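You operate a simulated robot arm through the tools that you are given. There is no shell and no other tool. Be economical: measure what you need, move in short steps, check, and stop when the job is done.

The job below is to be done with a simulated two-armed robot. You get a single attempt, and the scene is never put back.

JOB
Start the computer, plug in the link stick and link the mouse.
Fine: steady the stick holder while you pull; use the white port; press the blue button on the mouse; the port cover stays open.

The check looks at the end state, three seconds after you hand in, the way a careful person would. Anything else that was tipped, shoved, dropped, spilled or broken makes it a failure. Lids that push on must go on centred and level and be pressed home; caps that screw on are set level and turned clockwise until they are tight.

ROBOT AND FRAMES
Two 7-joint arms with two-finger parallel grippers on one trunk, on a base that drives. Base frame: it is fixed to the floor where the robot stands at the start and does not move with it; the origin is under the middle of the robot, x ahead of it, y to its left, z up. Lengths are in m, angles in rad, forces in N, time in s.
The left shoulder is at the start at [0.07, 0.134, 0.993], the right one opposite. With the tool pointing down near the work surface each hand reaches from about 0.2 to 0.66 m from the robot's upright axis, wherever it stands, measured 20 degrees to its own side. Places, roughly: brightness slider [0.6, 0.7, 0.9]; case light button [0.8, 0, 0.8]; computer on button [0.8, 0, 1]; computer tower [0.9, 0.2, 0.9]; fan dial [0.8, 0.1, 1.2]; keyboard check key [0.4, 0.5, 0.8]; keyboard copy key [0.4, 0.6, 0.8]; keyboard eject key [0.5, 0.4, 0.8]; keyboard erase key [0.5, 0.4, 0.8]; keyboard save key [0.4, 0.5, 0.8]; mains switch [0.4, 0.6, 0.8]; monitor [0.8, 0.6, 1]; monitor button [0.8, 0.4, 0.9]; mouse link button [0.6, 0.3, 0.8]; mute button [0.7, 0.6, 0.9]; network button [0.3, 1.5, 1]. Payload 1.57 kg a hand.
The TCP of each hand is the grasp point between the finger pads, 0.03 m short of the fingertips. In the tool frame z runs along the fingers and y along their closing line. The gripper opens to 0.08 m. The fingers are 0.017 m wide and 0.012 m thick; the gripper's body (0.04 by 0.082 m) begins 0.08 m behind the TCP.
Orientation is told as [roll, pitch, yaw] about the base's x, y, z axes, in that order, counted from this pose: with the fingers straight down and closing along the base's y, the tool's x points along the base's -x, its y along +y and its z along -z.

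CONTROLS
- The arms move only by the tool apply_moves. It takes "left_increments", "right_increments" or both (then of equal length, played together; a hand with none holds still); each is a list of rows, each a list of 7 numbers: the gripper command, from -1 (shut) to 1 (fully open), values between in proportion, then the shift along the tool's x, y, z in units of 500 mm (1.0 is 500 mm), then the turn, a rotation vector about the tool's x, y, z in units of 120 degrees (1.0 is 120 degrees). In form: [[gripper, dx, dy, dz, wx, wy, wz], ...]. A call has 1 to 12 rows; each row is the pose to reach, as a shift and turn from the pose commanded when the call began, along the tool's axes at that moment. A call with a number of a shift or a turn outside -1 to 1 is refused whole. A row lasts 0.2 s, in which the tool goes at most 0.05 m and 0.15 rad; a call with a longer step from one row to the next is refused whole, and so is a gripper value outside its range. Where a pose cannot be reached the arm comes as near as it can. A force on the tool above 40 N (or 10 N above the force at the start of the call, whichever is more), or a blocked arm, ends the call early, and 0.2 s more pass. Each finger travels about 0.153 m/s and halts on what it meets, pressing with about 38 N; the grip force reading is that of the motor and also rises with nothing between the fingers. The clock runs only during rows and for 0.2 s after the last one: add rows that repeat a pose to give the fingers time. It gives the time, the measured TCP pose, the force on the tool (base axes), the opening and the grip force at its end, in the units of the frame above (readings bear some noise), with the torque about the TCP (base axes, N m) and any sound that the robot's microphone picked up, and new pictures: "pictures" is both (left out), scene, wrist or none (wrist: the cameras of the hands that moved).
- Cameras (640 x 400 px; columns grow to the right, rows downward): "scene" is now at [0.1429, 0.0431, 1.2522]; the picture's right is [0.41, -0.91, 0.00], its down [-0.37, -0.17, -0.91] and it looks along [0.83, 0.37, -0.41] (base axes); focal length 247 px, centre (320, 200). "left" rides on the left gripper at [0.072, 0.007, -0.122] in its tool frame; the picture's right is [-0.09, 1.00, 0.00], its down [-0.84, -0.08, -0.54] and it looks along [-0.54, -0.05, 0.84] (tool axes); focal length 238 px, centre (320, 200). "right" rides on the right gripper at [0.072, -0.007, -0.122] in its tool frame; the picture's right is [0.09, 1.00, 0.00], its down [-0.84, 0.08, -0.54] and it looks along [-0.54, 0.05, 0.84] (tool axes); focal length 238 px, centre (320, 200). There is no depth. A picture from a camera that has moved, and an enlarged one, comes with that camera's place and axes in the base frame and with its lens. The place of the scene camera against the robot may be out by one fixed shift of up to 0.025 m in any direction.
- move_column(by): slides the trunk up (or, below 0, down) by that many m; the arms and the scene camera ride with it, the base frame stays. It gives what a move gives, with no picture.
- steer(legs): drives the robot by 1 to 6 legs, each [ahead, left, turn to the left] in m, m and rad, along the robot's own axes; the way and the turn of a leg run together, so that a leg with both is an arc; at most 1.5 m and 3.142 rad a leg. The arms and the cameras ride along, it lands a little off, and it stops where it bumps. It gives what a move gives, and a new picture of the scene camera.
- turn_head(pan, tilt): turns the head with the scene camera to pan (to the left, within 1.501 rad either way) and tilt (down, from -0.506 to 1.204), counted from straight ahead of the robot. It gives what a move gives, and a new picture of the scene camera.
- enlarge(camera, box): a new picture of the part [left, top, right, bottom] of that camera's present view, enlarged. The clock stands still meanwhile.
- close_job(): hands the job in; it is judged then, once.

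Go step by step. Nothing tells you exact positions but the pictures and the camera data: compare them with the known pose of the tool, close in by small moves and look again before you grip or let go. The budget is 120 turns and 260 pictures, counting those below and the enlarged ones. Unless the task says otherwise, let go and move clear before handing in.

The tools are called after ">>>" by a JSON object that holds its "method" and its "body". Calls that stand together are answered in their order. apply_moves: Moves the arms, as the interface text tells. Its arguments: {"type":"object","properties":{"left_increments":{"type":"array"},"right_increments":{"type":"array"},"pictures":{"type":"string","enum":["both","scene","wrist","none"]}},"required":[]} The other tools are called the same way: move_column (by) slides the trunk up or down; steer (legs) drives the base; turn_head (pan, tilt) turns the head that bears the scene camera; enlarge (camera, box) takes an enlarged picture of a part of a camera's view; close_job () hands the job in.

At the start:

```text
clock: 0.0
left_position: [0.368, 0.2779, 1.1338]
left_ee_rot: [-0.003, -0.002, 0.001]
left_contact_force: [-0.8, -0.2, 0.5]
left_wrist_torque: [-0.03, -0.04, 0.06]
left_gripper_width: 0.08
left_grip_force: 0.0
right_position: [0.384, -0.0628, 1.0003]
right_ee_rot: [0.0, -0.001, 0.0]
right_contact_force: [-0.1, 1.0, 0.3]
right_wrist_torque: [-0.05, 0.01, -0.05]
right_gripper_width: 0.0799
right_grip_force: 0.1
trunk travel left (down, up): [-0.567, 0.373]
robot x, y, heading: [0.0002, -0.0001, -0.001]
head pan, tilt: [0.421, 0.422]
```

scene: 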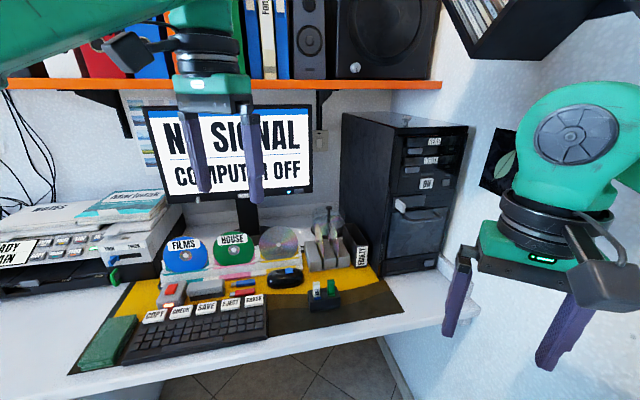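
right: 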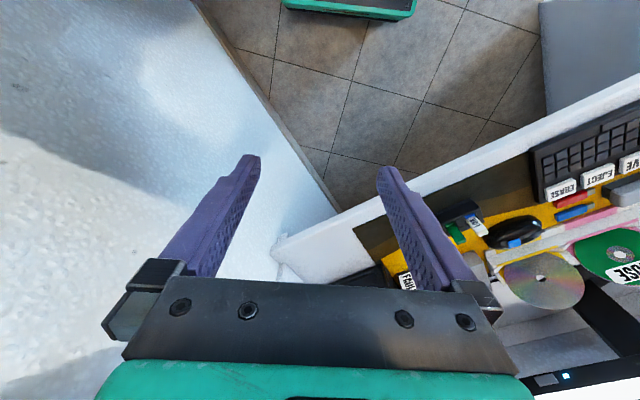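
left: 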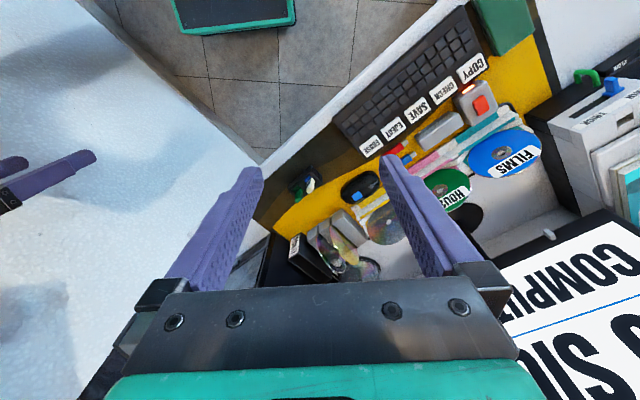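

I see the desk with the keyboard, the mouse, a small dark holder with a green and a white stick, and the tower at the right. I'll enlarge the key parts first.

>>> {"method": "enlarge", "body": {"camera": "scene", "box": [330, 100, 490, 280]}}

>>> {"method": "enlarge", "body": {"camera": "scene", "box": [250, 240, 370, 320]}}

>>> {"method": "enlarge", "body": {"camera": "left", "box": [270, 140, 400, 290]}}

```text
2.22 times, centred on (410, 190) of scene
camera zoom: at [0.1429, 0.0431, 1.2522], right [0.41, -0.91, 0.0], down [-0.37, -0.17, -0.91], along [0.83, 0.37, -0.41], focal length 549 px, centre (120, 222)
```

zoom: 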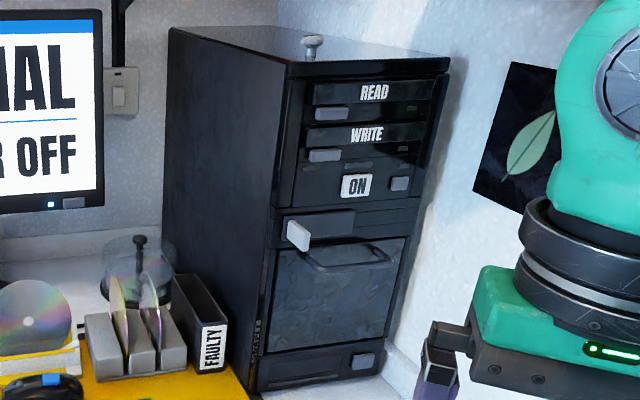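

```text
5.00 times, centred on (310, 280) of scene
camera zoom: at [0.1429, 0.0431, 1.2522], right [0.41, -0.91, 0.0], down [-0.37, -0.17, -0.91], along [0.83, 0.37, -0.41], focal length 1235 px, centre (370, -200)
```

zoom: 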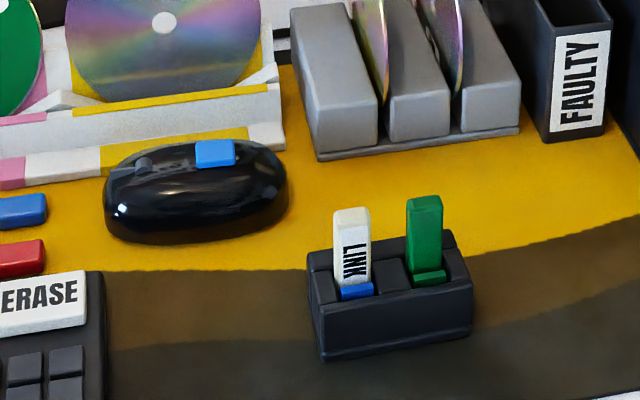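

```text
2.67 times, centred on (335, 215) of left
camera zoom: at [0.2971, 0.2846, 1.2568], right [0.09, 1.0, 0.0], down [0.84, -0.08, 0.54], along [0.54, -0.05, -0.84], focal length 636 px, centre (280, 160)
```

zoom: 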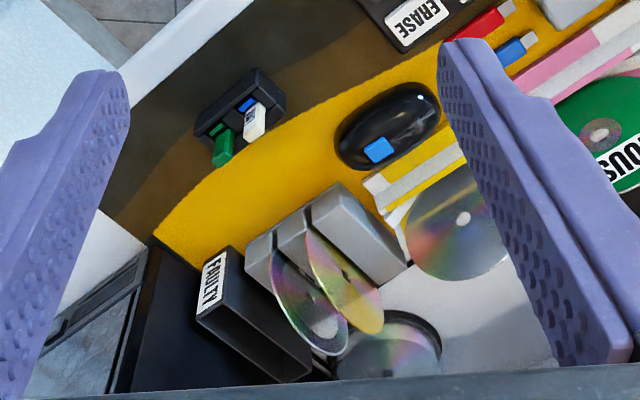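

The tower front has an ON button and, below it, a dark panel with a light tab, which may be the port cover. I'll look closer at that.

>>> {"method": "enlarge", "body": {"camera": "scene", "box": [385, 165, 465, 215]}}

>>> {"method": "enlarge", "body": {"camera": "left", "box": [280, 160, 360, 210]}}

```text
8.00 times, centred on (425, 190) of scene
camera zoom: at [0.1429, 0.0431, 1.2522], right [0.41, -0.91, 0.0], down [-0.37, -0.17, -0.91], along [0.83, 0.37, -0.41], focal length 1976 px, centre (-520, 280)
```

zoom: 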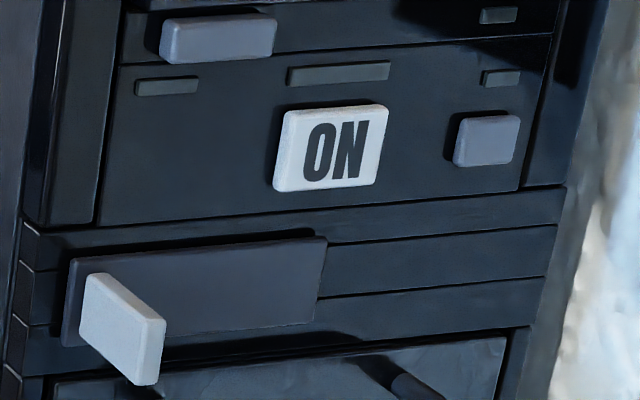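

```text
8.00 times, centred on (320, 185) of left
camera zoom: at [0.2971, 0.2846, 1.2568], right [0.09, 1.0, 0.0], down [0.84, -0.08, 0.54], along [0.54, -0.05, -0.84], focal length 1907 px, centre (320, 320)
```

zoom: 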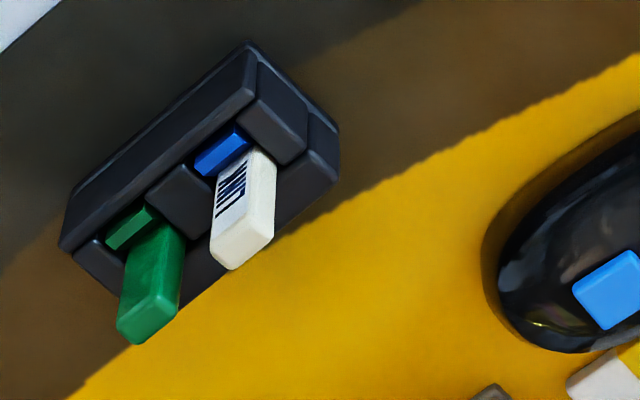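

The cover looks like a sliding panel with a white tab on its left end, and the stick holder stands turned by about 45 degrees near (0.57, 0.21). I'll swing the right hand to point forward with shut fingers, both to look at the tower front and to press ON.

>>> {"method": "apply_moves", "body": {"right_increments": [[-1, -0.02, 0.01, 0, 0, -0.07, 0], [-1, -0.04, 0.03, 0, 0, -0.14, 0], [-1, -0.06, 0.05, 0, 0, -0.21, 0], [-1, -0.08, 0.07, 0, 0, -0.28, 0], [-1, -0.1, 0.09, -0.01, 0, -0.35, 0], [-1, -0.12, 0.11, -0.02, 0, -0.42, 0], [-1, -0.14, 0.13, -0.03, 0, -0.49, 0], [-1, -0.16, 0.15, -0.04, 0, -0.56, 0], [-1, -0.18, 0.17, -0.05, 0, -0.63, 0], [-1, -0.2, 0.19, -0.06, 0, -0.69, 0], [-1, -0.22, 0.2, -0.06, 0, -0.75, 0], [-1, -0.22, 0.2, -0.06, 0, -0.75, 0]]}}

```text
clock: 2.6
left_position: [0.3682, 0.2758, 1.1333]
left_ee_rot: [-0.002, -0.001, -0.001]
left_contact_force: [-0.9, 0.5, 0.2]
left_wrist_torque: [0.02, 0.01, 0.03]
left_gripper_width: 0.0797
left_grip_force: 0.1
right_position: [0.4964, 0.0373, 1.0296]
right_ee_rot: [2.879, -1.569, -2.879]
right_contact_force: [0.5, 0.5, 0.8]
right_wrist_torque: [-0.02, 0.02, 0.02]
right_gripper_width: 0.0
right_grip_force: 21.4
trunk travel left (down, up): [-0.567, 0.373]
robot x, y, heading: [-0.0005, -0.0033, 0.0]
head pan, tilt: [0.421, 0.422]
camera scene: at [0.1426, 0.0428, 1.2522], right [0.41, -0.91, 0.0], down [-0.37, -0.17, -0.91], along [0.83, 0.37, -0.41], focal length 247 px, centre (320, 200)
camera right: at [0.3728, 0.0317, 0.958], right [0.0, 1.0, -0.09], down [-0.54, 0.08, 0.84], along [0.84, 0.05, 0.54], focal length 238 px, centre (320, 200)
```

scene: 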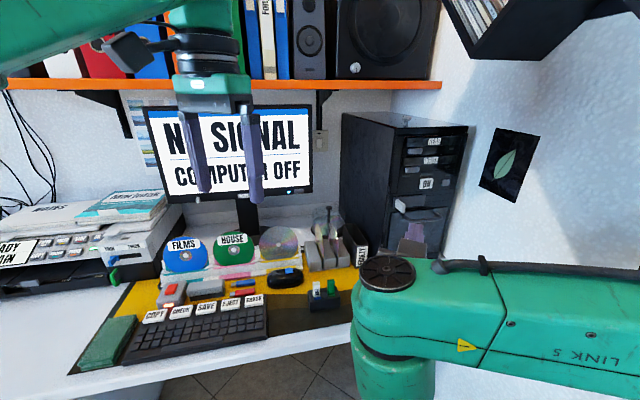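
right: 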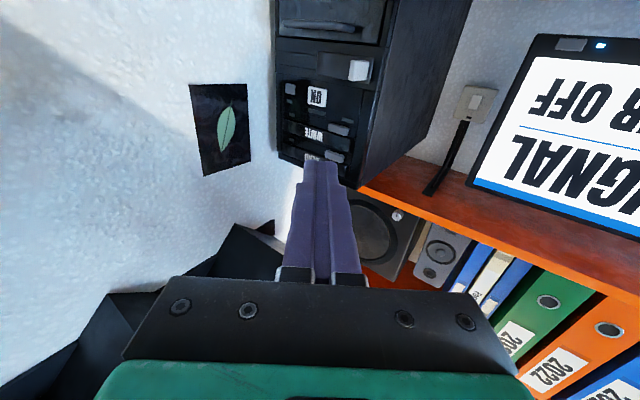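

The ON button comes out at about (0.81, 0.03, 1.03). I'll enlarge the right-hand view of the tower front.

>>> {"method": "enlarge", "body": {"camera": "right", "box": [265, 0, 425, 190]}}

>>> {"method": "enlarge", "body": {"camera": "right", "box": [270, 40, 390, 115]}}

```text
2.11 times, centred on (345, 95) of right
camera zoom: at [0.3728, 0.0317, 0.958], right [0.0, 1.0, -0.09], down [-0.54, 0.08, 0.84], along [0.84, 0.05, 0.54], focal length 502 px, centre (267, 421)
```

zoom: 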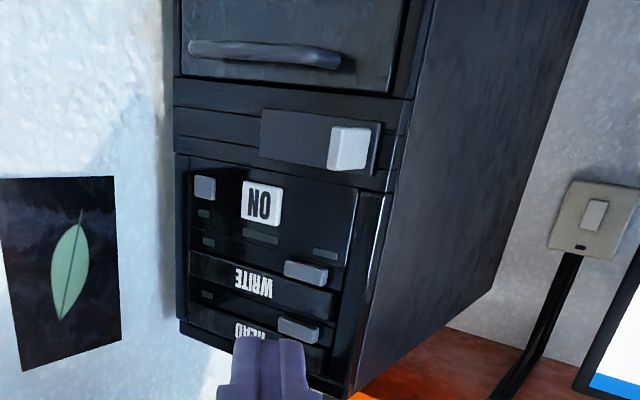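

```text
5.33 times, centred on (330, 78) of right
camera zoom: at [0.3728, 0.0317, 0.958], right [0.0, 1.0, -0.09], down [-0.54, 0.08, 0.84], along [0.84, 0.05, 0.54], focal length 1271 px, centre (267, 853)
```

zoom: 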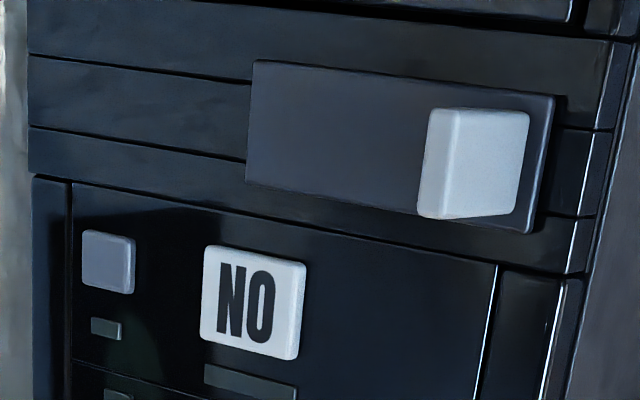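

The tower front is turned: it faces about (-0.82, -0.57), so pressing runs along (0.82, 0.57). I'll turn the right hand to face it squarely and look again.

>>> {"method": "apply_moves", "body": {"right_increments": [[-1, 0, -0.05, 0.04, -0.05, 0, 0], [-1, 0, -0.1, 0.08, -0.1, 0, 0], [-1, 0, -0.15, 0.12, -0.16, 0, 0], [-1, 0, -0.2, 0.16, -0.22, 0, 0], [-1, 0, -0.24, 0.19, -0.27, 0, 0], [-1, 0, -0.274, 0.208, -0.2917, 0, 0], [-1, 0, -0.274, 0.208, -0.2917, 0, 0]]}}

```text
clock: 4.2
left_position: [0.3678, 0.2774, 1.1338]
left_ee_rot: [-0.003, 0.0, 0.001]
left_contact_force: [0.8, 0.1, -0.2]
left_wrist_torque: [-0.05, 0.0, -0.02]
left_gripper_width: 0.0799
left_grip_force: 0.1
right_position: [0.5981, -0.1019, 1.0326]
right_ee_rot: [2.434, -1.571, -1.825]
right_contact_force: [-0.2, 0.2, -0.2]
right_wrist_torque: [0.02, 0.03, -0.03]
right_gripper_width: 0.0
right_grip_force: 21.3
trunk travel left (down, up): [-0.567, 0.373]
robot x, y, heading: [-0.0029, 0.0005, 0.0]
head pan, tilt: [0.421, 0.422]
camera scene: at [0.1428, 0.0433, 1.2522], right [0.41, -0.91, 0.0], down [-0.37, -0.17, -0.91], along [0.83, 0.37, -0.41], focal length 247 px, centre (320, 200)
camera right: at [0.5013, -0.1767, 0.9608], right [-0.57, 0.82, -0.09], down [-0.49, -0.25, 0.84], along [0.66, 0.52, 0.54], focal length 238 px, centre (320, 200)
```

scene: 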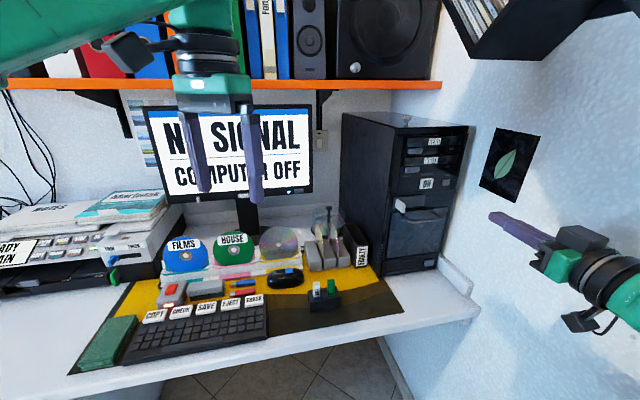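
right: 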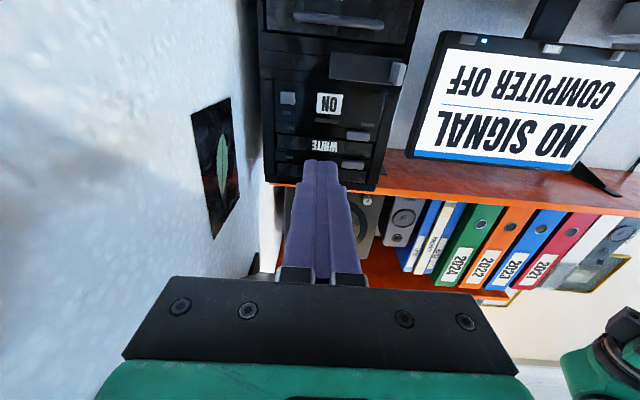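

ON now triangulates to about (0.770, 0.032, 1.022). I'll enlarge to check the yaw of the front and see the cover.

>>> {"method": "enlarge", "body": {"camera": "right", "box": [255, 30, 415, 130]}}

```text
4.00 times, centred on (335, 80) of right
camera zoom: at [0.5013, -0.1767, 0.9608], right [-0.57, 0.82, -0.09], down [-0.49, -0.25, 0.84], along [0.66, 0.52, 0.54], focal length 953 px, centre (260, 680)
```

zoom: 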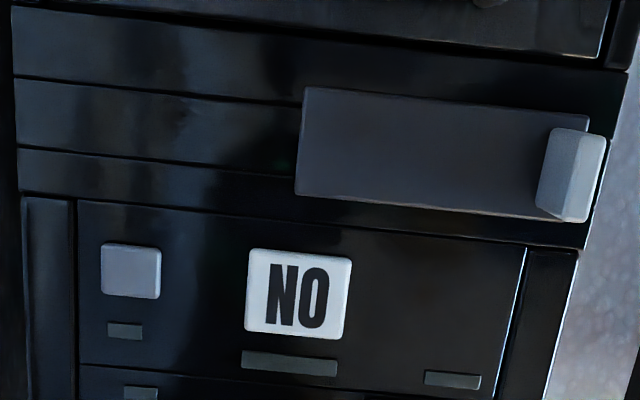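

Yaw about 34.5 degrees is confirmed. I'll bring the shut fingertips to about 2 cm in front of ON.

>>> {"method": "apply_moves", "body": {"right_increments": [[-1, 0.01, 0.013, 0.08, 0, 0, 0], [-1, 0.021, 0.026, 0.16, 0, 0, 0], [-1, 0.021, 0.026, 0.24, 0, 0, 0], [-1, 0.021, 0.026, 0.3, 0, 0, 0], [-1, 0.021, 0.026, 0.33, 0, 0, 0], [-1, 0.021, 0.026, 0.33, 0, 0, 0]]}}

```text
clock: 5.6
left_position: [0.3675, 0.2756, 1.1338]
left_ee_rot: [-0.002, -0.001, 0.0]
left_contact_force: [0.3, 0.8, -0.6]
left_wrist_torque: [0.0, 0.04, -0.02]
left_gripper_width: 0.0798
left_grip_force: 0.0
right_position: [0.7269, 0.0067, 1.0187]
right_ee_rot: [2.059, -1.569, -1.447]
right_contact_force: [-0.5, 0.4, -0.1]
right_wrist_torque: [-0.01, -0.03, -0.02]
right_gripper_width: 0.0001
right_grip_force: 20.6
trunk travel left (down, up): [-0.567, 0.373]
robot x, y, heading: [0.0011, 0.0017, -0.004]
head pan, tilt: [0.421, 0.422]
camera scene: at [0.1428, 0.0427, 1.2522], right [0.41, -0.91, 0.0], down [-0.37, -0.17, -0.91], along [0.83, 0.37, -0.41], focal length 247 px, centre (320, 200)
camera right: at [0.6295, -0.0681, 0.947], right [-0.57, 0.82, -0.09], down [-0.49, -0.25, 0.84], along [0.66, 0.52, 0.54], focal length 238 px, centre (320, 200)
```

scene: 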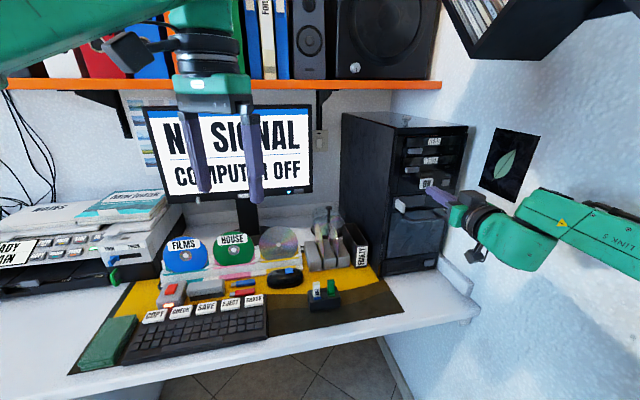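
right: 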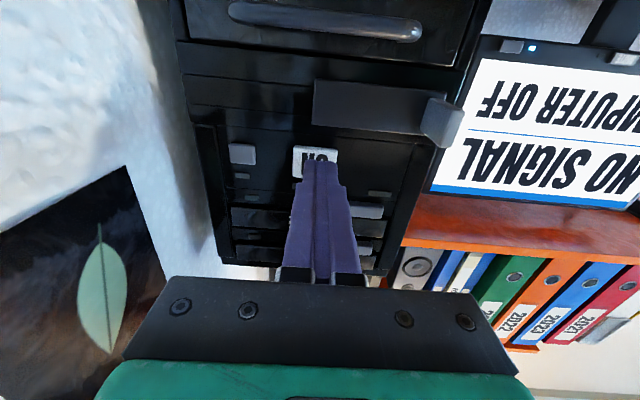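

The tips are lined up with ON. I'll push forward gently.

>>> {"method": "apply_moves", "body": {"right_increments": [[-1, 0, 0, 0.03, 0, 0, 0], [-1, 0, 0, 0.044, 0, 0, 0], [-1, 0, 0, 0.052, 0, 0, 0], [-1, 0, 0, 0.06, 0, 0, 0], [-1, 0, 0, 0.066, 0, 0, 0]]}}

```text
clock: 6.8
left_position: [0.3628, 0.2726, 1.138]
left_ee_rot: [0.002, -0.004, -0.002]
left_contact_force: [0.5, 0.6, -1.0]
left_wrist_torque: [-0.03, 0.02, -0.03]
left_gripper_width: 0.0798
left_grip_force: 0.1
right_position: [0.7465, 0.0206, 1.0205]
right_ee_rot: [-0.908, -1.567, 1.518]
right_contact_force: [-21.4, -11.0, -0.2]
right_wrist_torque: [0.05, 0.03, 0.26]
right_gripper_width: 0.0
right_grip_force: 20.9
trunk travel left (down, up): [-0.567, 0.373]
robot x, y, heading: [-0.0048, -0.0028, -0.001]
head pan, tilt: [0.421, 0.422]
heard: click
stopped in row 5 (right hand): the force on the tool passed its limit (the readings are from after the stop); the commanded pose is now the measured one
camera scene: at [0.1356, 0.0396, 1.2532], right [0.41, -0.91, 0.0], down [-0.37, -0.16, -0.91], along [0.84, 0.37, -0.4], focal length 247 px, centre (320, 200)
camera right: at [0.6492, -0.0544, 0.9489], right [-0.57, 0.81, -0.09], down [-0.49, -0.25, 0.84], along [0.66, 0.53, 0.54], focal length 238 px, centre (320, 200)
```

scene: 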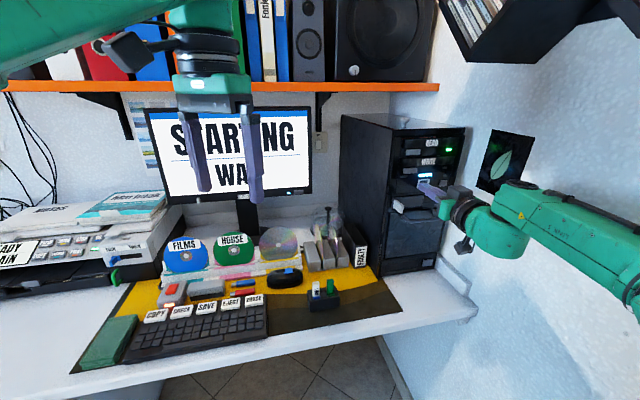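
right: 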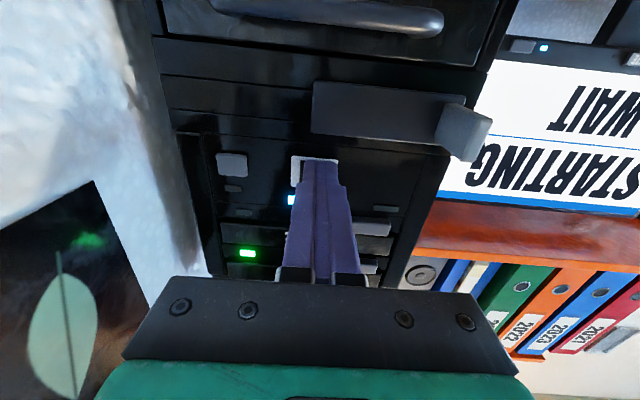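

Click heard and the monitor says STARTING, so the computer is on. The tab tip is at about (0.708, 0.083, 0.98). I'll back off and line up to grip the tab.

>>> {"method": "apply_moves", "body": {"right_increments": [[-1, 0, 0, -0.06, 0, 0, 0], [-0.5, 0, 0, -0.14, 0, 0, 0], [0.2, 0.04, 0.07, -0.14, 0, 0, 0], [0.2, 0.081, 0.146, -0.14, 0, 0, 0], [0.2, 0.081, 0.146, -0.14, 0, 0, 0]]}}

>>> {"method": "enlarge", "body": {"camera": "right", "box": [220, 40, 480, 200]}}

```text
clock: 8.0
left_position: [0.3677, 0.2763, 1.1343]
left_ee_rot: [-0.002, 0.001, 0.0]
left_contact_force: [0.8, 0.1, -1.0]
left_wrist_torque: [-0.02, 0.0, 0.0]
left_gripper_width: 0.0803
left_grip_force: 0.2
right_position: [0.6541, 0.0438, 0.9744]
right_ee_rot: [-0.202, -1.565, 0.815]
right_contact_force: [-0.6, -0.2, -0.1]
right_wrist_torque: [0.0, -0.01, 0.0]
right_gripper_width: 0.0482
right_grip_force: 0.1
trunk travel left (down, up): [-0.567, 0.373]
robot x, y, heading: [0.0018, 0.0016, -0.004]
head pan, tilt: [0.421, 0.422]
camera scene: at [0.1421, 0.0422, 1.2522], right [0.41, -0.91, 0.0], down [-0.37, -0.17, -0.91], along [0.83, 0.37, -0.41], focal length 247 px, centre (320, 200)
camera right: at [0.5567, -0.0304, 0.9048], right [-0.57, 0.81, -0.09], down [-0.48, -0.24, 0.84], along [0.66, 0.53, 0.53], focal length 238 px, centre (320, 200)
```

scene: 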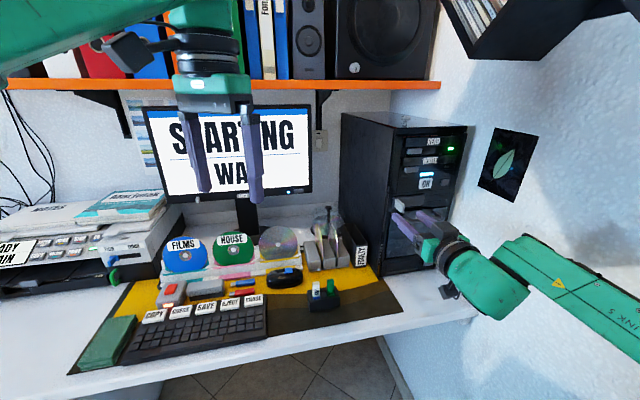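
right: 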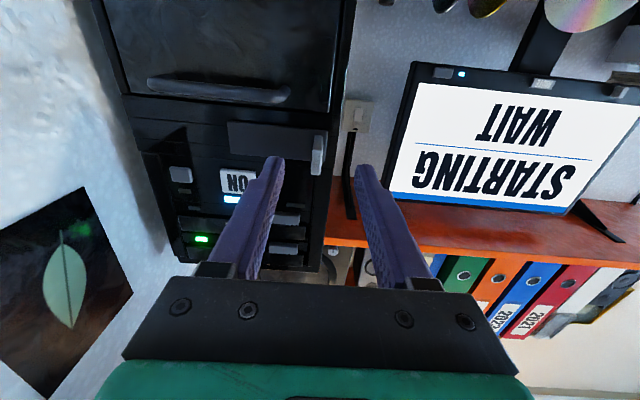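

```text
2.46 times, centred on (350, 120) of right
camera zoom: at [0.5567, -0.0304, 0.9048], right [-0.57, 0.81, -0.09], down [-0.48, -0.24, 0.84], along [0.66, 0.53, 0.53], focal length 587 px, centre (246, 397)
```

zoom: 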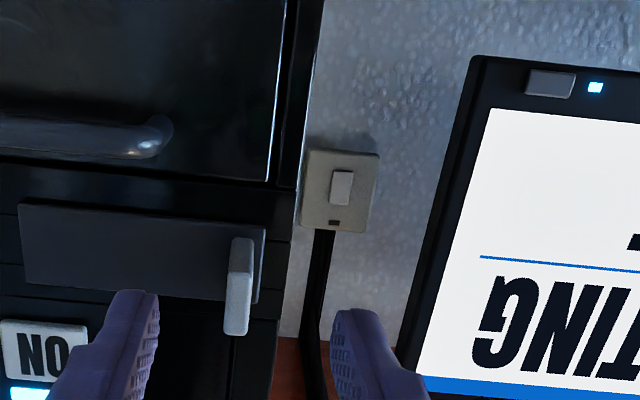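

The tab is a thin plate, centred between the fingers. I'll advance 4.9 cm and grip it.

>>> {"method": "apply_moves", "body": {"right_increments": [[0.2, -0.008, 0, 0.04, 0, 0, 0], [0.2, -0.008, 0, 0.07, 0, 0, 0], [0.2, -0.008, 0, 0.098, 0, 0, 0], [-0.4, -0.008, 0, 0.098, 0, 0, 0], [-1, -0.008, 0, 0.098, 0, 0, 0], [-1, -0.008, 0, 0.098, 0, 0, 0]]}}

>>> {"method": "enlarge", "body": {"camera": "right", "box": [220, 40, 480, 200]}}

```text
clock: 9.4
left_position: [0.3696, 0.2756, 1.1327]
left_ee_rot: [-0.002, 0.002, -0.001]
left_contact_force: [-0.4, -0.7, 0.6]
left_wrist_torque: [-0.04, 0.0, 0.0]
left_gripper_width: 0.0798
left_grip_force: 0.1
right_position: [0.6947, 0.0704, 0.979]
right_ee_rot: [0.009, -1.563, 0.603]
right_contact_force: [3.6, -1.7, 0.6]
right_wrist_torque: [-0.03, 0.02, 0.68]
right_gripper_width: 0.0072
right_grip_force: 26.9
trunk travel left (down, up): [-0.567, 0.373]
robot x, y, heading: [0.0001, -0.0013, -0.004]
head pan, tilt: [0.421, 0.422]
camera scene: at [0.1432, 0.042, 1.2521], right [0.41, -0.91, 0.0], down [-0.37, -0.17, -0.91], along [0.83, 0.37, -0.41], focal length 247 px, centre (320, 200)
camera right: at [0.597, -0.004, 0.9076], right [-0.57, 0.81, -0.09], down [-0.48, -0.25, 0.84], along [0.66, 0.53, 0.53], focal length 238 px, centre (320, 200)
```

scene: 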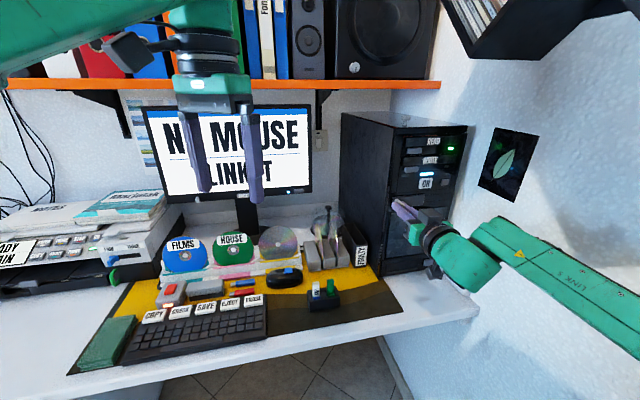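
right: 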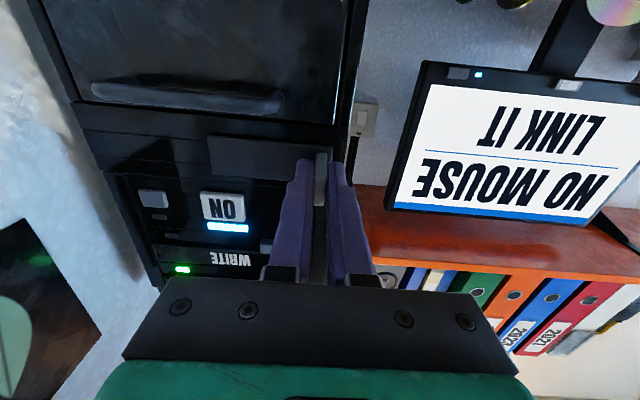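

```text
2.46 times, centred on (350, 120) of right
camera zoom: at [0.597, -0.004, 0.9076], right [-0.57, 0.81, -0.09], down [-0.48, -0.25, 0.84], along [0.66, 0.53, 0.53], focal length 587 px, centre (246, 397)
```

zoom: 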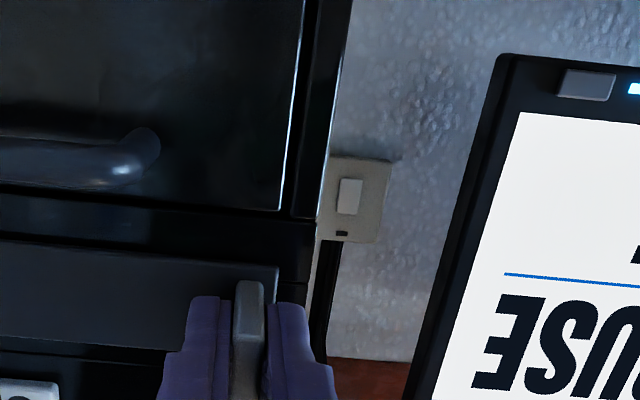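

The tab is gripped. I'll slide it to the right in small steps.

>>> {"method": "apply_moves", "body": {"right_increments": [[-1, 0, -0.02, 0, 0, 0, 0], [-1, 0, -0.04, 0, 0, 0, 0], [-1, 0, -0.06, 0, 0, 0, 0], [-1, 0, -0.08, 0, 0, 0, 0]], "pictures": "wrist"}}

```text
clock: 10.4
left_position: [0.3679, 0.2764, 1.133]
left_ee_rot: [-0.002, 0.003, -0.002]
left_contact_force: [-0.3, 0.4, 0.8]
left_wrist_torque: [0.03, 0.01, -0.02]
left_gripper_width: 0.0799
left_grip_force: 0.0
right_position: [0.7169, 0.0401, 0.9788]
right_ee_rot: [-0.013, -1.563, 0.627]
right_contact_force: [3.4, 2.6, -0.7]
right_wrist_torque: [-0.05, 0.06, 0.7]
right_gripper_width: 0.0074
right_grip_force: 26.3
trunk travel left (down, up): [-0.567, 0.373]
robot x, y, heading: [-0.0009, 0.0001, -0.003]
head pan, tilt: [0.421, 0.422]
camera right: at [0.6194, -0.0349, 0.9079], right [-0.57, 0.81, -0.09], down [-0.48, -0.25, 0.84], along [0.66, 0.53, 0.53], focal length 238 px, centre (320, 200)
```

right: 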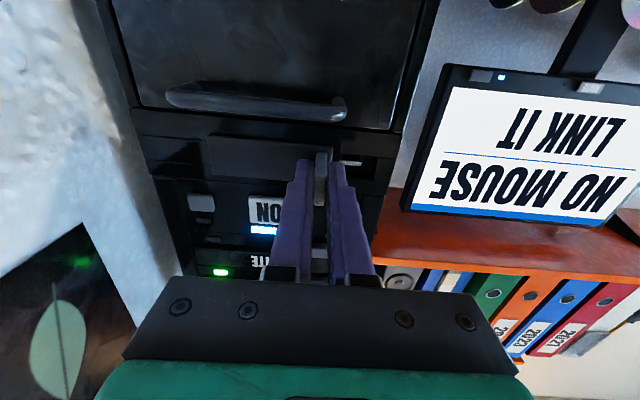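

It slides easily, and a port is showing at the left. I'll keep sliding.

>>> {"method": "apply_moves", "body": {"right_increments": [[-1, 0, -0.025, 0, 0, 0, 0], [-1, 0, -0.05, 0, 0, 0, 0], [-1, 0, -0.075, 0, 0, 0, 0], [-1, 0, -0.09, 0, 0, 0, 0], [-1, 0, -0.105, 0, 0, 0, 0], [-1, 0, -0.12, 0, 0, 0, 0]], "pictures": "wrist"}}

>>> {"method": "enlarge", "body": {"camera": "right", "box": [200, 80, 440, 230]}}

```text
clock: 11.8
left_position: [0.3643, 0.283, 1.1327]
left_ee_rot: [-0.008, -0.001, -0.001]
left_contact_force: [0.8, -0.1, -0.2]
left_wrist_torque: [0.02, -0.02, 0.02]
left_gripper_width: 0.0801
left_grip_force: 0.0
right_position: [0.7436, 0.0022, 0.9769]
right_ee_rot: [-0.415, -1.556, 1.041]
right_contact_force: [-17.0, 21.7, -8.8]
right_wrist_torque: [0.11, 0.01, 0.53]
right_gripper_width: 0.0072
right_grip_force: 26.8
trunk travel left (down, up): [-0.567, 0.373]
robot x, y, heading: [-0.0049, -0.0022, 0.001]
head pan, tilt: [0.421, 0.422]
camera right: at [0.6476, -0.0744, 0.9086], right [-0.59, 0.8, -0.1], down [-0.48, -0.25, 0.84], along [0.65, 0.54, 0.53], focal length 238 px, centre (320, 200)
```

right: 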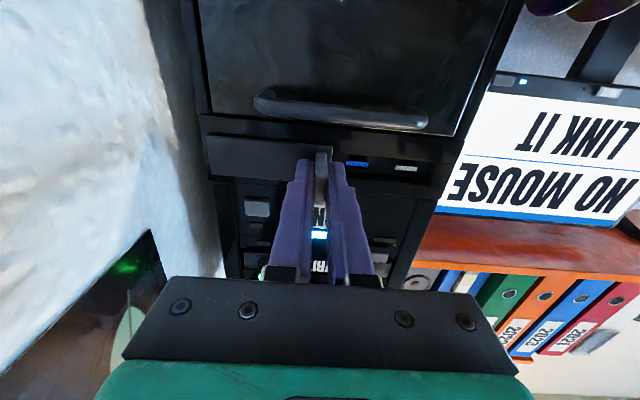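

```text
2.67 times, centred on (320, 155) of right
camera zoom: at [0.6476, -0.0744, 0.9086], right [-0.59, 0.8, -0.1], down [-0.48, -0.25, 0.84], along [0.65, 0.54, 0.53], focal length 636 px, centre (320, 320)
```

zoom: 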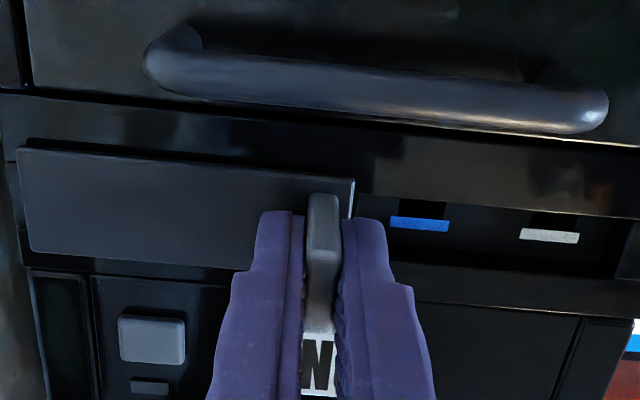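

The cover reached its stop; a blue and a white port are showing, the white one at the far left. I'll release the tab, back off and check whether the cover stays open.

>>> {"method": "apply_moves", "body": {"right_increments": [[-1, 0, 0.003, 0, 0, 0, 0], [-0.4, 0, 0.003, 0, 0, 0, 0], [-0.2, 0, 0.003, 0, 0, 0, 0], [-0.2, 0, 0.003, -0.06, 0, 0, 0], [-0.2, 0, 0.06, -0.14, 0, 0, 0], [-0.2, 0, 0.12, -0.14, 0, 0, 0], [-0.2, 0, 0.15, -0.14, 0, 0, 0]]}}

>>> {"method": "enlarge", "body": {"camera": "right", "box": [200, 40, 440, 190]}}

>>> {"method": "enlarge", "body": {"camera": "scene", "box": [385, 165, 465, 215]}}

```text
clock: 13.4
left_position: [0.3683, 0.2752, 1.1342]
left_ee_rot: [-0.001, 0.0, -0.002]
left_contact_force: [0.4, -0.2, 0.2]
left_wrist_torque: [0.04, 0.04, -0.01]
left_gripper_width: 0.0798
left_grip_force: 0.0
right_position: [0.6485, 0.0099, 0.9798]
right_ee_rot: [-0.194, -1.563, 0.806]
right_contact_force: [-0.3, 0.5, 0.6]
right_wrist_torque: [0.01, 0.0, 0.01]
right_gripper_width: 0.0319
right_grip_force: 0.0
trunk travel left (down, up): [-0.567, 0.373]
robot x, y, heading: [-0.0006, 0.0004, 0.003]
head pan, tilt: [0.421, 0.422]
camera scene: at [0.142, 0.0421, 1.2522], right [0.41, -0.91, 0.0], down [-0.37, -0.17, -0.91], along [0.83, 0.37, -0.41], focal length 247 px, centre (320, 200)
camera right: at [0.5508, -0.065, 0.9085], right [-0.57, 0.81, -0.09], down [-0.48, -0.24, 0.84], along [0.66, 0.53, 0.53], focal length 238 px, centre (320, 200)
```

scene: 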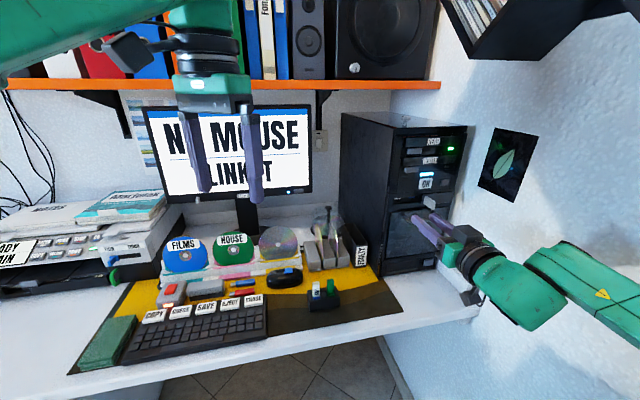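
right: 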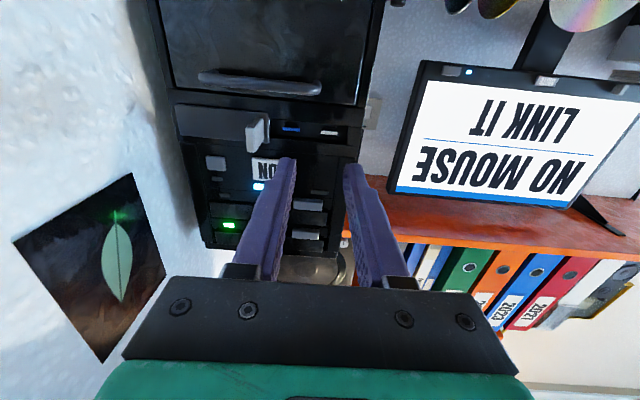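

```text
2.67 times, centred on (320, 115) of right
camera zoom: at [0.5508, -0.065, 0.9085], right [-0.57, 0.81, -0.09], down [-0.48, -0.24, 0.84], along [0.66, 0.53, 0.53], focal length 636 px, centre (320, 427)
```

zoom: 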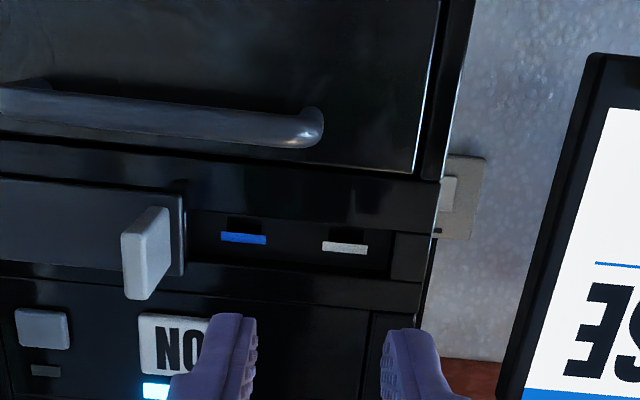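

```text
8.00 times, centred on (425, 190) of scene
camera zoom: at [0.142, 0.0421, 1.2522], right [0.41, -0.91, 0.0], down [-0.37, -0.17, -0.91], along [0.83, 0.37, -0.41], focal length 1976 px, centre (-520, 280)
```

zoom: 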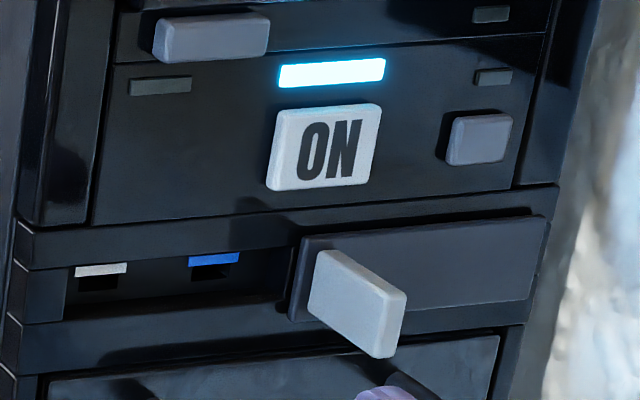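

The cover stays open. The white port is near (0.745, 0.093, 0.977), a flat opening under a white strip. I'll test the roll I will need for plugging in (fingers closing up and down), which also gives another view.

>>> {"method": "apply_moves", "body": {"right_increments": [[0, 0, 0, -0.01, 0, 0, -0.07], [0, 0, 0, -0.02, 0, 0, -0.14], [0, 0, 0, -0.03, 0, 0, -0.21], [0, 0, 0, -0.03, 0, 0, -0.28], [0, 0, 0, -0.03, 0, 0, -0.35], [0, 0, 0, -0.03, 0, 0, -0.42], [0, 0, 0, -0.03, 0, 0, -0.49], [0, 0, 0, -0.03, 0, 0, -0.56], [0, 0, 0, -0.03, 0, 0, -0.63], [0, 0, 0, -0.03, 0, 0, -0.69], [0, 0, 0, -0.03, 0, 0, -0.75], [0, 0, 0, -0.03, 0, 0, -0.75]]}}

>>> {"method": "enlarge", "body": {"camera": "right", "box": [280, 60, 440, 160]}}

```text
clock: 16.0
left_position: [0.3685, 0.275, 1.1326]
left_ee_rot: [-0.003, 0.001, -0.002]
left_contact_force: [-0.2, -0.1, -0.1]
left_wrist_torque: [-0.02, 0.0, 0.01]
left_gripper_width: 0.0802
left_grip_force: 0.1
right_position: [0.6417, -0.0124, 1.0233]
right_ee_rot: [-1.549, -0.002, 2.185]
right_contact_force: [0.0, -0.8, -0.4]
right_wrist_torque: [0.01, 0.03, 0.01]
right_gripper_width: 0.0399
right_grip_force: 0.1
right hand out of reach, approached as far as the arm can: row 10, 11, 12
trunk travel left (down, up): [-0.567, 0.373]
robot x, y, heading: [0.0004, 0.0003, -0.001]
head pan, tilt: [0.421, 0.422]
camera scene: at [0.143, 0.0422, 1.2521], right [0.41, -0.91, 0.0], down [-0.37, -0.17, -0.91], along [0.83, 0.37, -0.41], focal length 247 px, centre (320, 200)
camera right: at [0.5825, -0.1403, 1.0331], right [0.03, -0.09, -1.0], down [-0.93, 0.37, -0.06], along [0.38, 0.92, -0.07], focal length 238 px, centre (320, 200)
```

scene: 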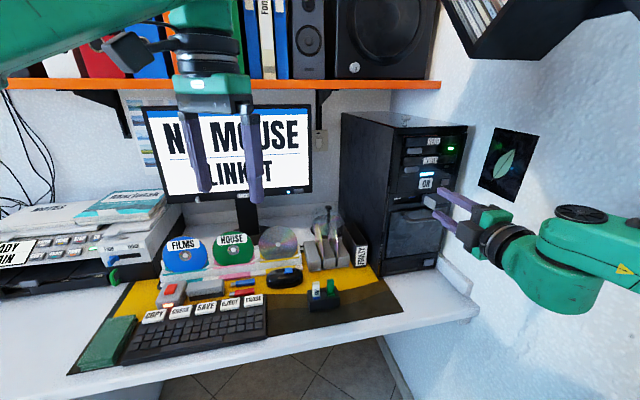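
right: 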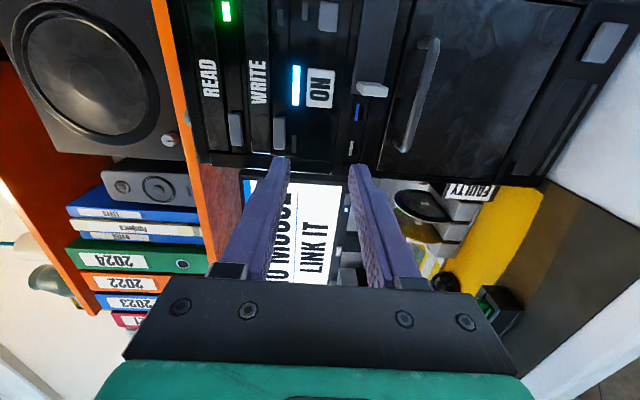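

```text
4.00 times, centred on (360, 110) of right
camera zoom: at [0.5825, -0.1403, 1.0331], right [0.03, -0.09, -1.0], down [-0.93, 0.37, -0.06], along [0.38, 0.92, -0.07], focal length 953 px, centre (160, 560)
```

zoom: 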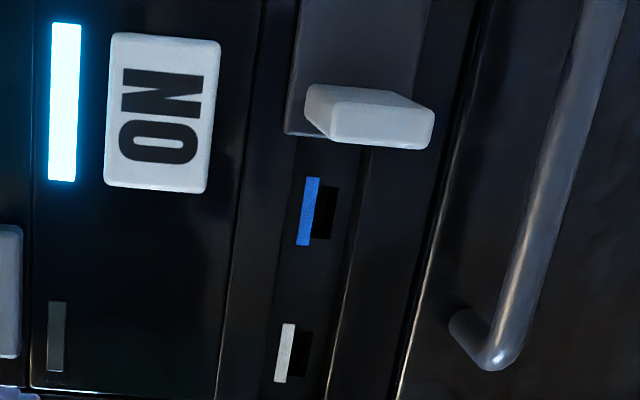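

The roll works but is at its limit that low; lowering the trunk later should fix that. The port opening sits under its white strip, so I want the stick's LINK/collar side up. I'll roll back and retreat from the tower.

>>> {"method": "apply_moves", "body": {"right_increments": [[0, 0, 0, -0.03, 0, 0, 0.07], [0, 0, 0, -0.06, 0, 0, 0.14], [0, 0, 0, -0.09, 0, 0, 0.21], [0, 0, 0, -0.12, 0, 0, 0.28], [0, 0, 0, -0.15, 0, 0, 0.35], [0, 0, 0, -0.18, 0, 0, 0.42], [0, 0, 0, -0.2, 0, 0, 0.49], [0, 0, 0, -0.2, 0, 0, 0.56], [0, 0, 0, -0.2, 0, 0, 0.63], [0, 0, 0, -0.2, 0, 0, 0.69], [0, 0, 0, -0.2, 0, 0, 0.75]], "pictures": "none"}}

>>> {"method": "enlarge", "body": {"camera": "left", "box": [285, 165, 345, 203]}}

```text
clock: 18.4
left_position: [0.3688, 0.2756, 1.1335]
left_ee_rot: [-0.001, -0.002, -0.001]
left_contact_force: [-0.3, -0.8, -0.2]
left_wrist_torque: [0.03, -0.03, -0.01]
left_gripper_width: 0.0801
left_grip_force: 0.1
right_position: [0.5615, -0.0682, 1.0235]
right_ee_rot: [0.33, -1.562, 0.281]
right_contact_force: [1.3, 0.0, -1.0]
right_wrist_torque: [0.01, 0.03, 0.01]
right_gripper_width: 0.04
right_grip_force: 0.1
trunk travel left (down, up): [-0.567, 0.373]
robot x, y, heading: [0.0, -0.0002, -0.003]
head pan, tilt: [0.421, 0.422]
```

```text
10.53 times, centred on (315, 184) of left
camera zoom: at [0.2969, 0.2838, 1.2568], right [0.09, 1.0, 0.0], down [0.84, -0.08, 0.54], along [0.54, -0.05, -0.84], focal length 2509 px, centre (373, 368)
```

zoom: 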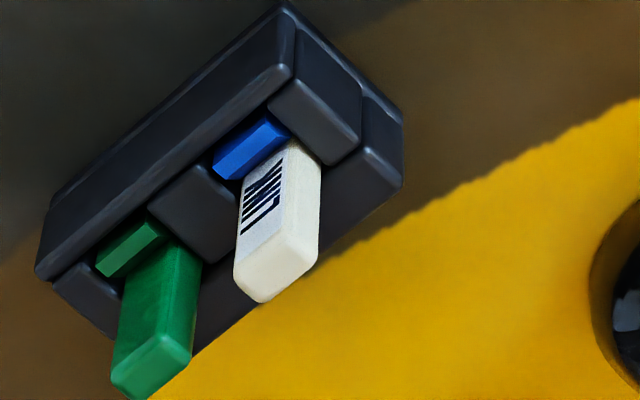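

The collar mark on the LINK face matches the strip above the port, so collar side goes up. Now I'll turn the right hand to fingers down with the roll for gripping the stick on its LINK and back faces.

>>> {"method": "apply_moves", "body": {"right_increments": [[0, 0.0, 0.02, 0, 0.041, 0.041, 0.041], [0, 0.0, 0.04, 0, 0.082, 0.082, 0.082], [0, 0.0, 0.06, 0, 0.123, 0.123, 0.123], [0, 0.01, 0.08, 0, 0.164, 0.164, 0.164], [0, 0.01, 0.1, 0, 0.205, 0.205, 0.205], [0, 0.02, 0.12, 0, 0.246, 0.246, 0.246], [0, 0.02, 0.14, 0, 0.287, 0.287, 0.287], [0, 0.03, 0.16, 0, 0.328, 0.328, 0.328], [0, 0.04, 0.18, 0, 0.369, 0.369, 0.369], [0, 0.04, 0.18, 0, 0.41, 0.41, 0.41], [0, 0.04, 0.18, 0, 0.451, 0.451, 0.451], [0, 0.04, 0.18, 0, 0.492, 0.492, 0.492]], "pictures": "scene"}}

```text
clock: 21.0
left_position: [0.3676, 0.2763, 1.133]
left_ee_rot: [0.0, 0.002, -0.003]
left_contact_force: [0.2, -0.5, -1.1]
left_wrist_torque: [0.0, -0.04, 0.0]
left_gripper_width: 0.0799
left_grip_force: 0.0
right_position: [0.5091, 0.0071, 1.003]
right_ee_rot: [0.155, -0.192, -0.793]
right_contact_force: [1.2, 0.6, 0.5]
right_wrist_torque: [0.01, 0.01, 0.05]
right_gripper_width: 0.0401
right_grip_force: 0.0
trunk travel left (down, up): [-0.567, 0.373]
robot x, y, heading: [0.0021, -0.0028, -0.005]
head pan, tilt: [0.421, 0.422]
camera scene: at [0.1427, 0.0431, 1.2521], right [0.41, -0.91, 0.0], down [-0.37, -0.17, -0.91], along [0.83, 0.37, -0.41], focal length 247 px, centre (320, 200)
```

scene: 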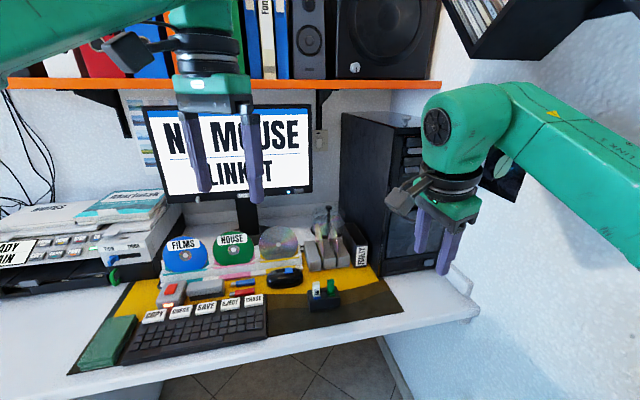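

Now I'll straighten the right tool to vertical, then lower the trunk and drive 0.15 m left so both hands reach the holder well.

>>> {"method": "apply_moves", "body": {"right_increments": [[0, 0, 0, 0, 0.037, 0.046, 0.015], [0, 0, 0, 0, 0.074, 0.0917, 0.0296], [0, 0, 0, 0, 0.074, 0.0917, 0.0296]], "pictures": "none"}}

>>> {"method": "steer", "body": {"legs": [[0, 0.15, 0]]}}

>>> {"method": "move_column", "body": {"by": -0.06}}

```text
clock: 21.8
left_position: [0.3682, 0.2749, 1.133]
left_ee_rot: [0.001, 0.0, -0.004]
left_contact_force: [-0.4, -0.3, -0.9]
left_wrist_torque: [0.01, -0.01, 0.03]
left_gripper_width: 0.0802
left_grip_force: 0.1
right_position: [0.5078, 0.0056, 1.0035]
right_ee_rot: [0.005, 0.005, -0.837]
right_contact_force: [0.1, 0.3, -0.9]
right_wrist_torque: [0.01, -0.01, -0.01]
right_gripper_width: 0.04
right_grip_force: 0.0
trunk travel left (down, up): [-0.567, 0.373]
robot x, y, heading: [-0.0029, 0.0025, -0.002]
head pan, tilt: [0.421, 0.422]
```

```text
clock: 23.2
left_position: [0.3678, 0.4281, 1.1339]
left_ee_rot: [0.0, 0.001, -0.002]
left_contact_force: [0.0, 0.5, 0.1]
left_wrist_torque: [0.0, 0.03, -0.01]
left_gripper_width: 0.0799
left_grip_force: 0.0
right_position: [0.509, 0.1583, 1.0031]
right_ee_rot: [0.005, 0.003, -0.839]
right_contact_force: [-1.1, 0.6, 0.0]
right_wrist_torque: [-0.01, 0.0, 0.03]
right_gripper_width: 0.04
right_grip_force: 0.0
trunk travel left (down, up): [-0.567, 0.373]
robot x, y, heading: [-0.0024, 0.1523, -0.001]
head pan, tilt: [0.421, 0.422]
camera scene: at [0.1426, 0.195, 1.2522], right [0.41, -0.91, 0.0], down [-0.37, -0.17, -0.91], along [0.83, 0.37, -0.41], focal length 247 px, centre (320, 200)
```

scene: 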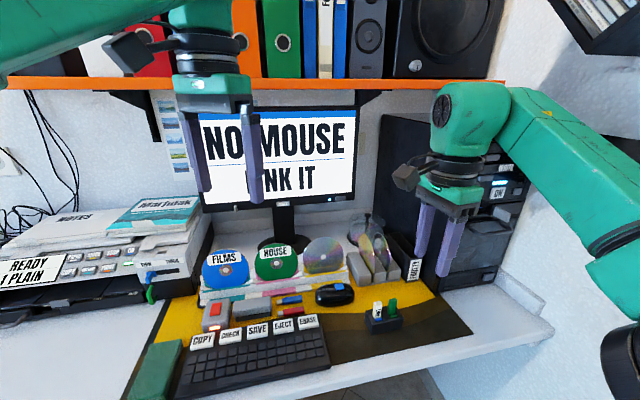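

```text
clock: 24.2
left_position: [0.3673, 0.4281, 1.072]
left_ee_rot: [-0.001, 0.001, -0.003]
left_contact_force: [0.9, -0.2, 0.5]
left_wrist_torque: [0.02, 0.01, 0.01]
left_gripper_width: 0.0802
left_grip_force: 0.0
right_position: [0.5072, 0.1579, 0.9431]
right_ee_rot: [0.003, 0.003, -0.838]
right_contact_force: [-0.1, 0.3, -0.1]
right_wrist_torque: [0.05, 0.02, -0.01]
right_gripper_width: 0.0399
right_grip_force: 0.0
trunk travel left (down, up): [-0.507, 0.433]
robot x, y, heading: [0.0014, 0.1536, -0.002]
head pan, tilt: [0.421, 0.422]
```

I'll bring the right hand over the white stick at a safe height and look.

>>> {"method": "apply_moves", "body": {"right_increments": [[0.0, 0.015, 0.06, 0.02, 0, 0, 0], [0.0, 0.03, 0.13, 0.05, 0, 0, 0], [0.0, 0.045, 0.192, 0.086, 0, 0, 0], [0.0, 0.045, 0.192, 0.086, 0, 0, 0]]}}

>>> {"method": "enlarge", "body": {"camera": "right", "box": [240, 80, 400, 180]}}

```text
clock: 25.2
left_position: [0.3683, 0.4267, 1.0734]
left_ee_rot: [0.0, -0.003, -0.004]
left_contact_force: [-0.5, 0.2, 0.0]
left_wrist_torque: [0.04, -0.02, 0.02]
left_gripper_width: 0.08
left_grip_force: 0.1
right_position: [0.5172, 0.207, 0.8814]
right_ee_rot: [0.009, 0.003, -0.84]
right_contact_force: [0.1, -0.8, 0.1]
right_wrist_torque: [-0.01, -0.01, 0.01]
right_gripper_width: 0.0401
right_grip_force: 0.2
right hand out of reach, approached as far as the arm can: row 1, 2, 3, 4
trunk travel left (down, up): [-0.507, 0.433]
robot x, y, heading: [0.0017, 0.1534, -0.005]
head pan, tilt: [0.421, 0.422]
camera scene: at [0.1412, 0.1933, 1.1925], right [0.41, -0.91, 0.0], down [-0.37, -0.16, -0.91], along [0.83, 0.37, -0.41], focal length 247 px, centre (320, 200)
camera right: at [0.4628, 0.2562, 1.0049], right [0.68, 0.73, 0.01], down [0.61, -0.58, 0.54], along [0.4, -0.36, -0.84], focal length 238 px, centre (320, 200)
```

scene: 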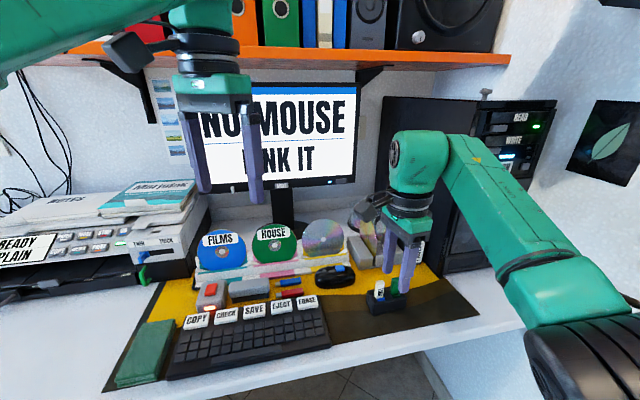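
right: 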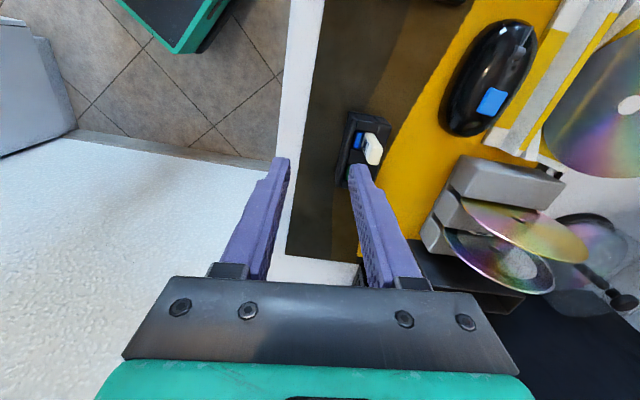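

```text
4.00 times, centred on (320, 130) of right
camera zoom: at [0.4628, 0.2562, 1.0049], right [0.68, 0.73, 0.01], down [0.61, -0.58, 0.54], along [0.4, -0.36, -0.84], focal length 953 px, centre (320, 480)
```

zoom: 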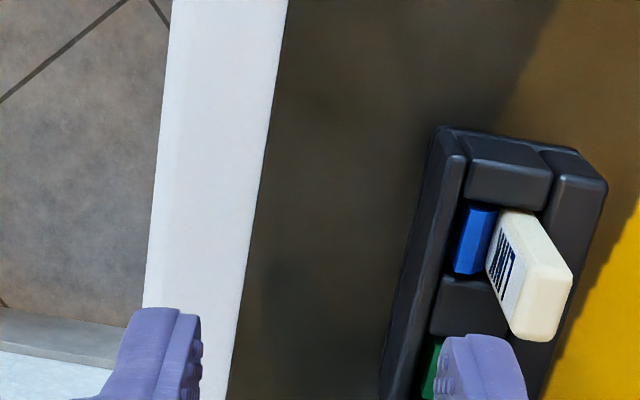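

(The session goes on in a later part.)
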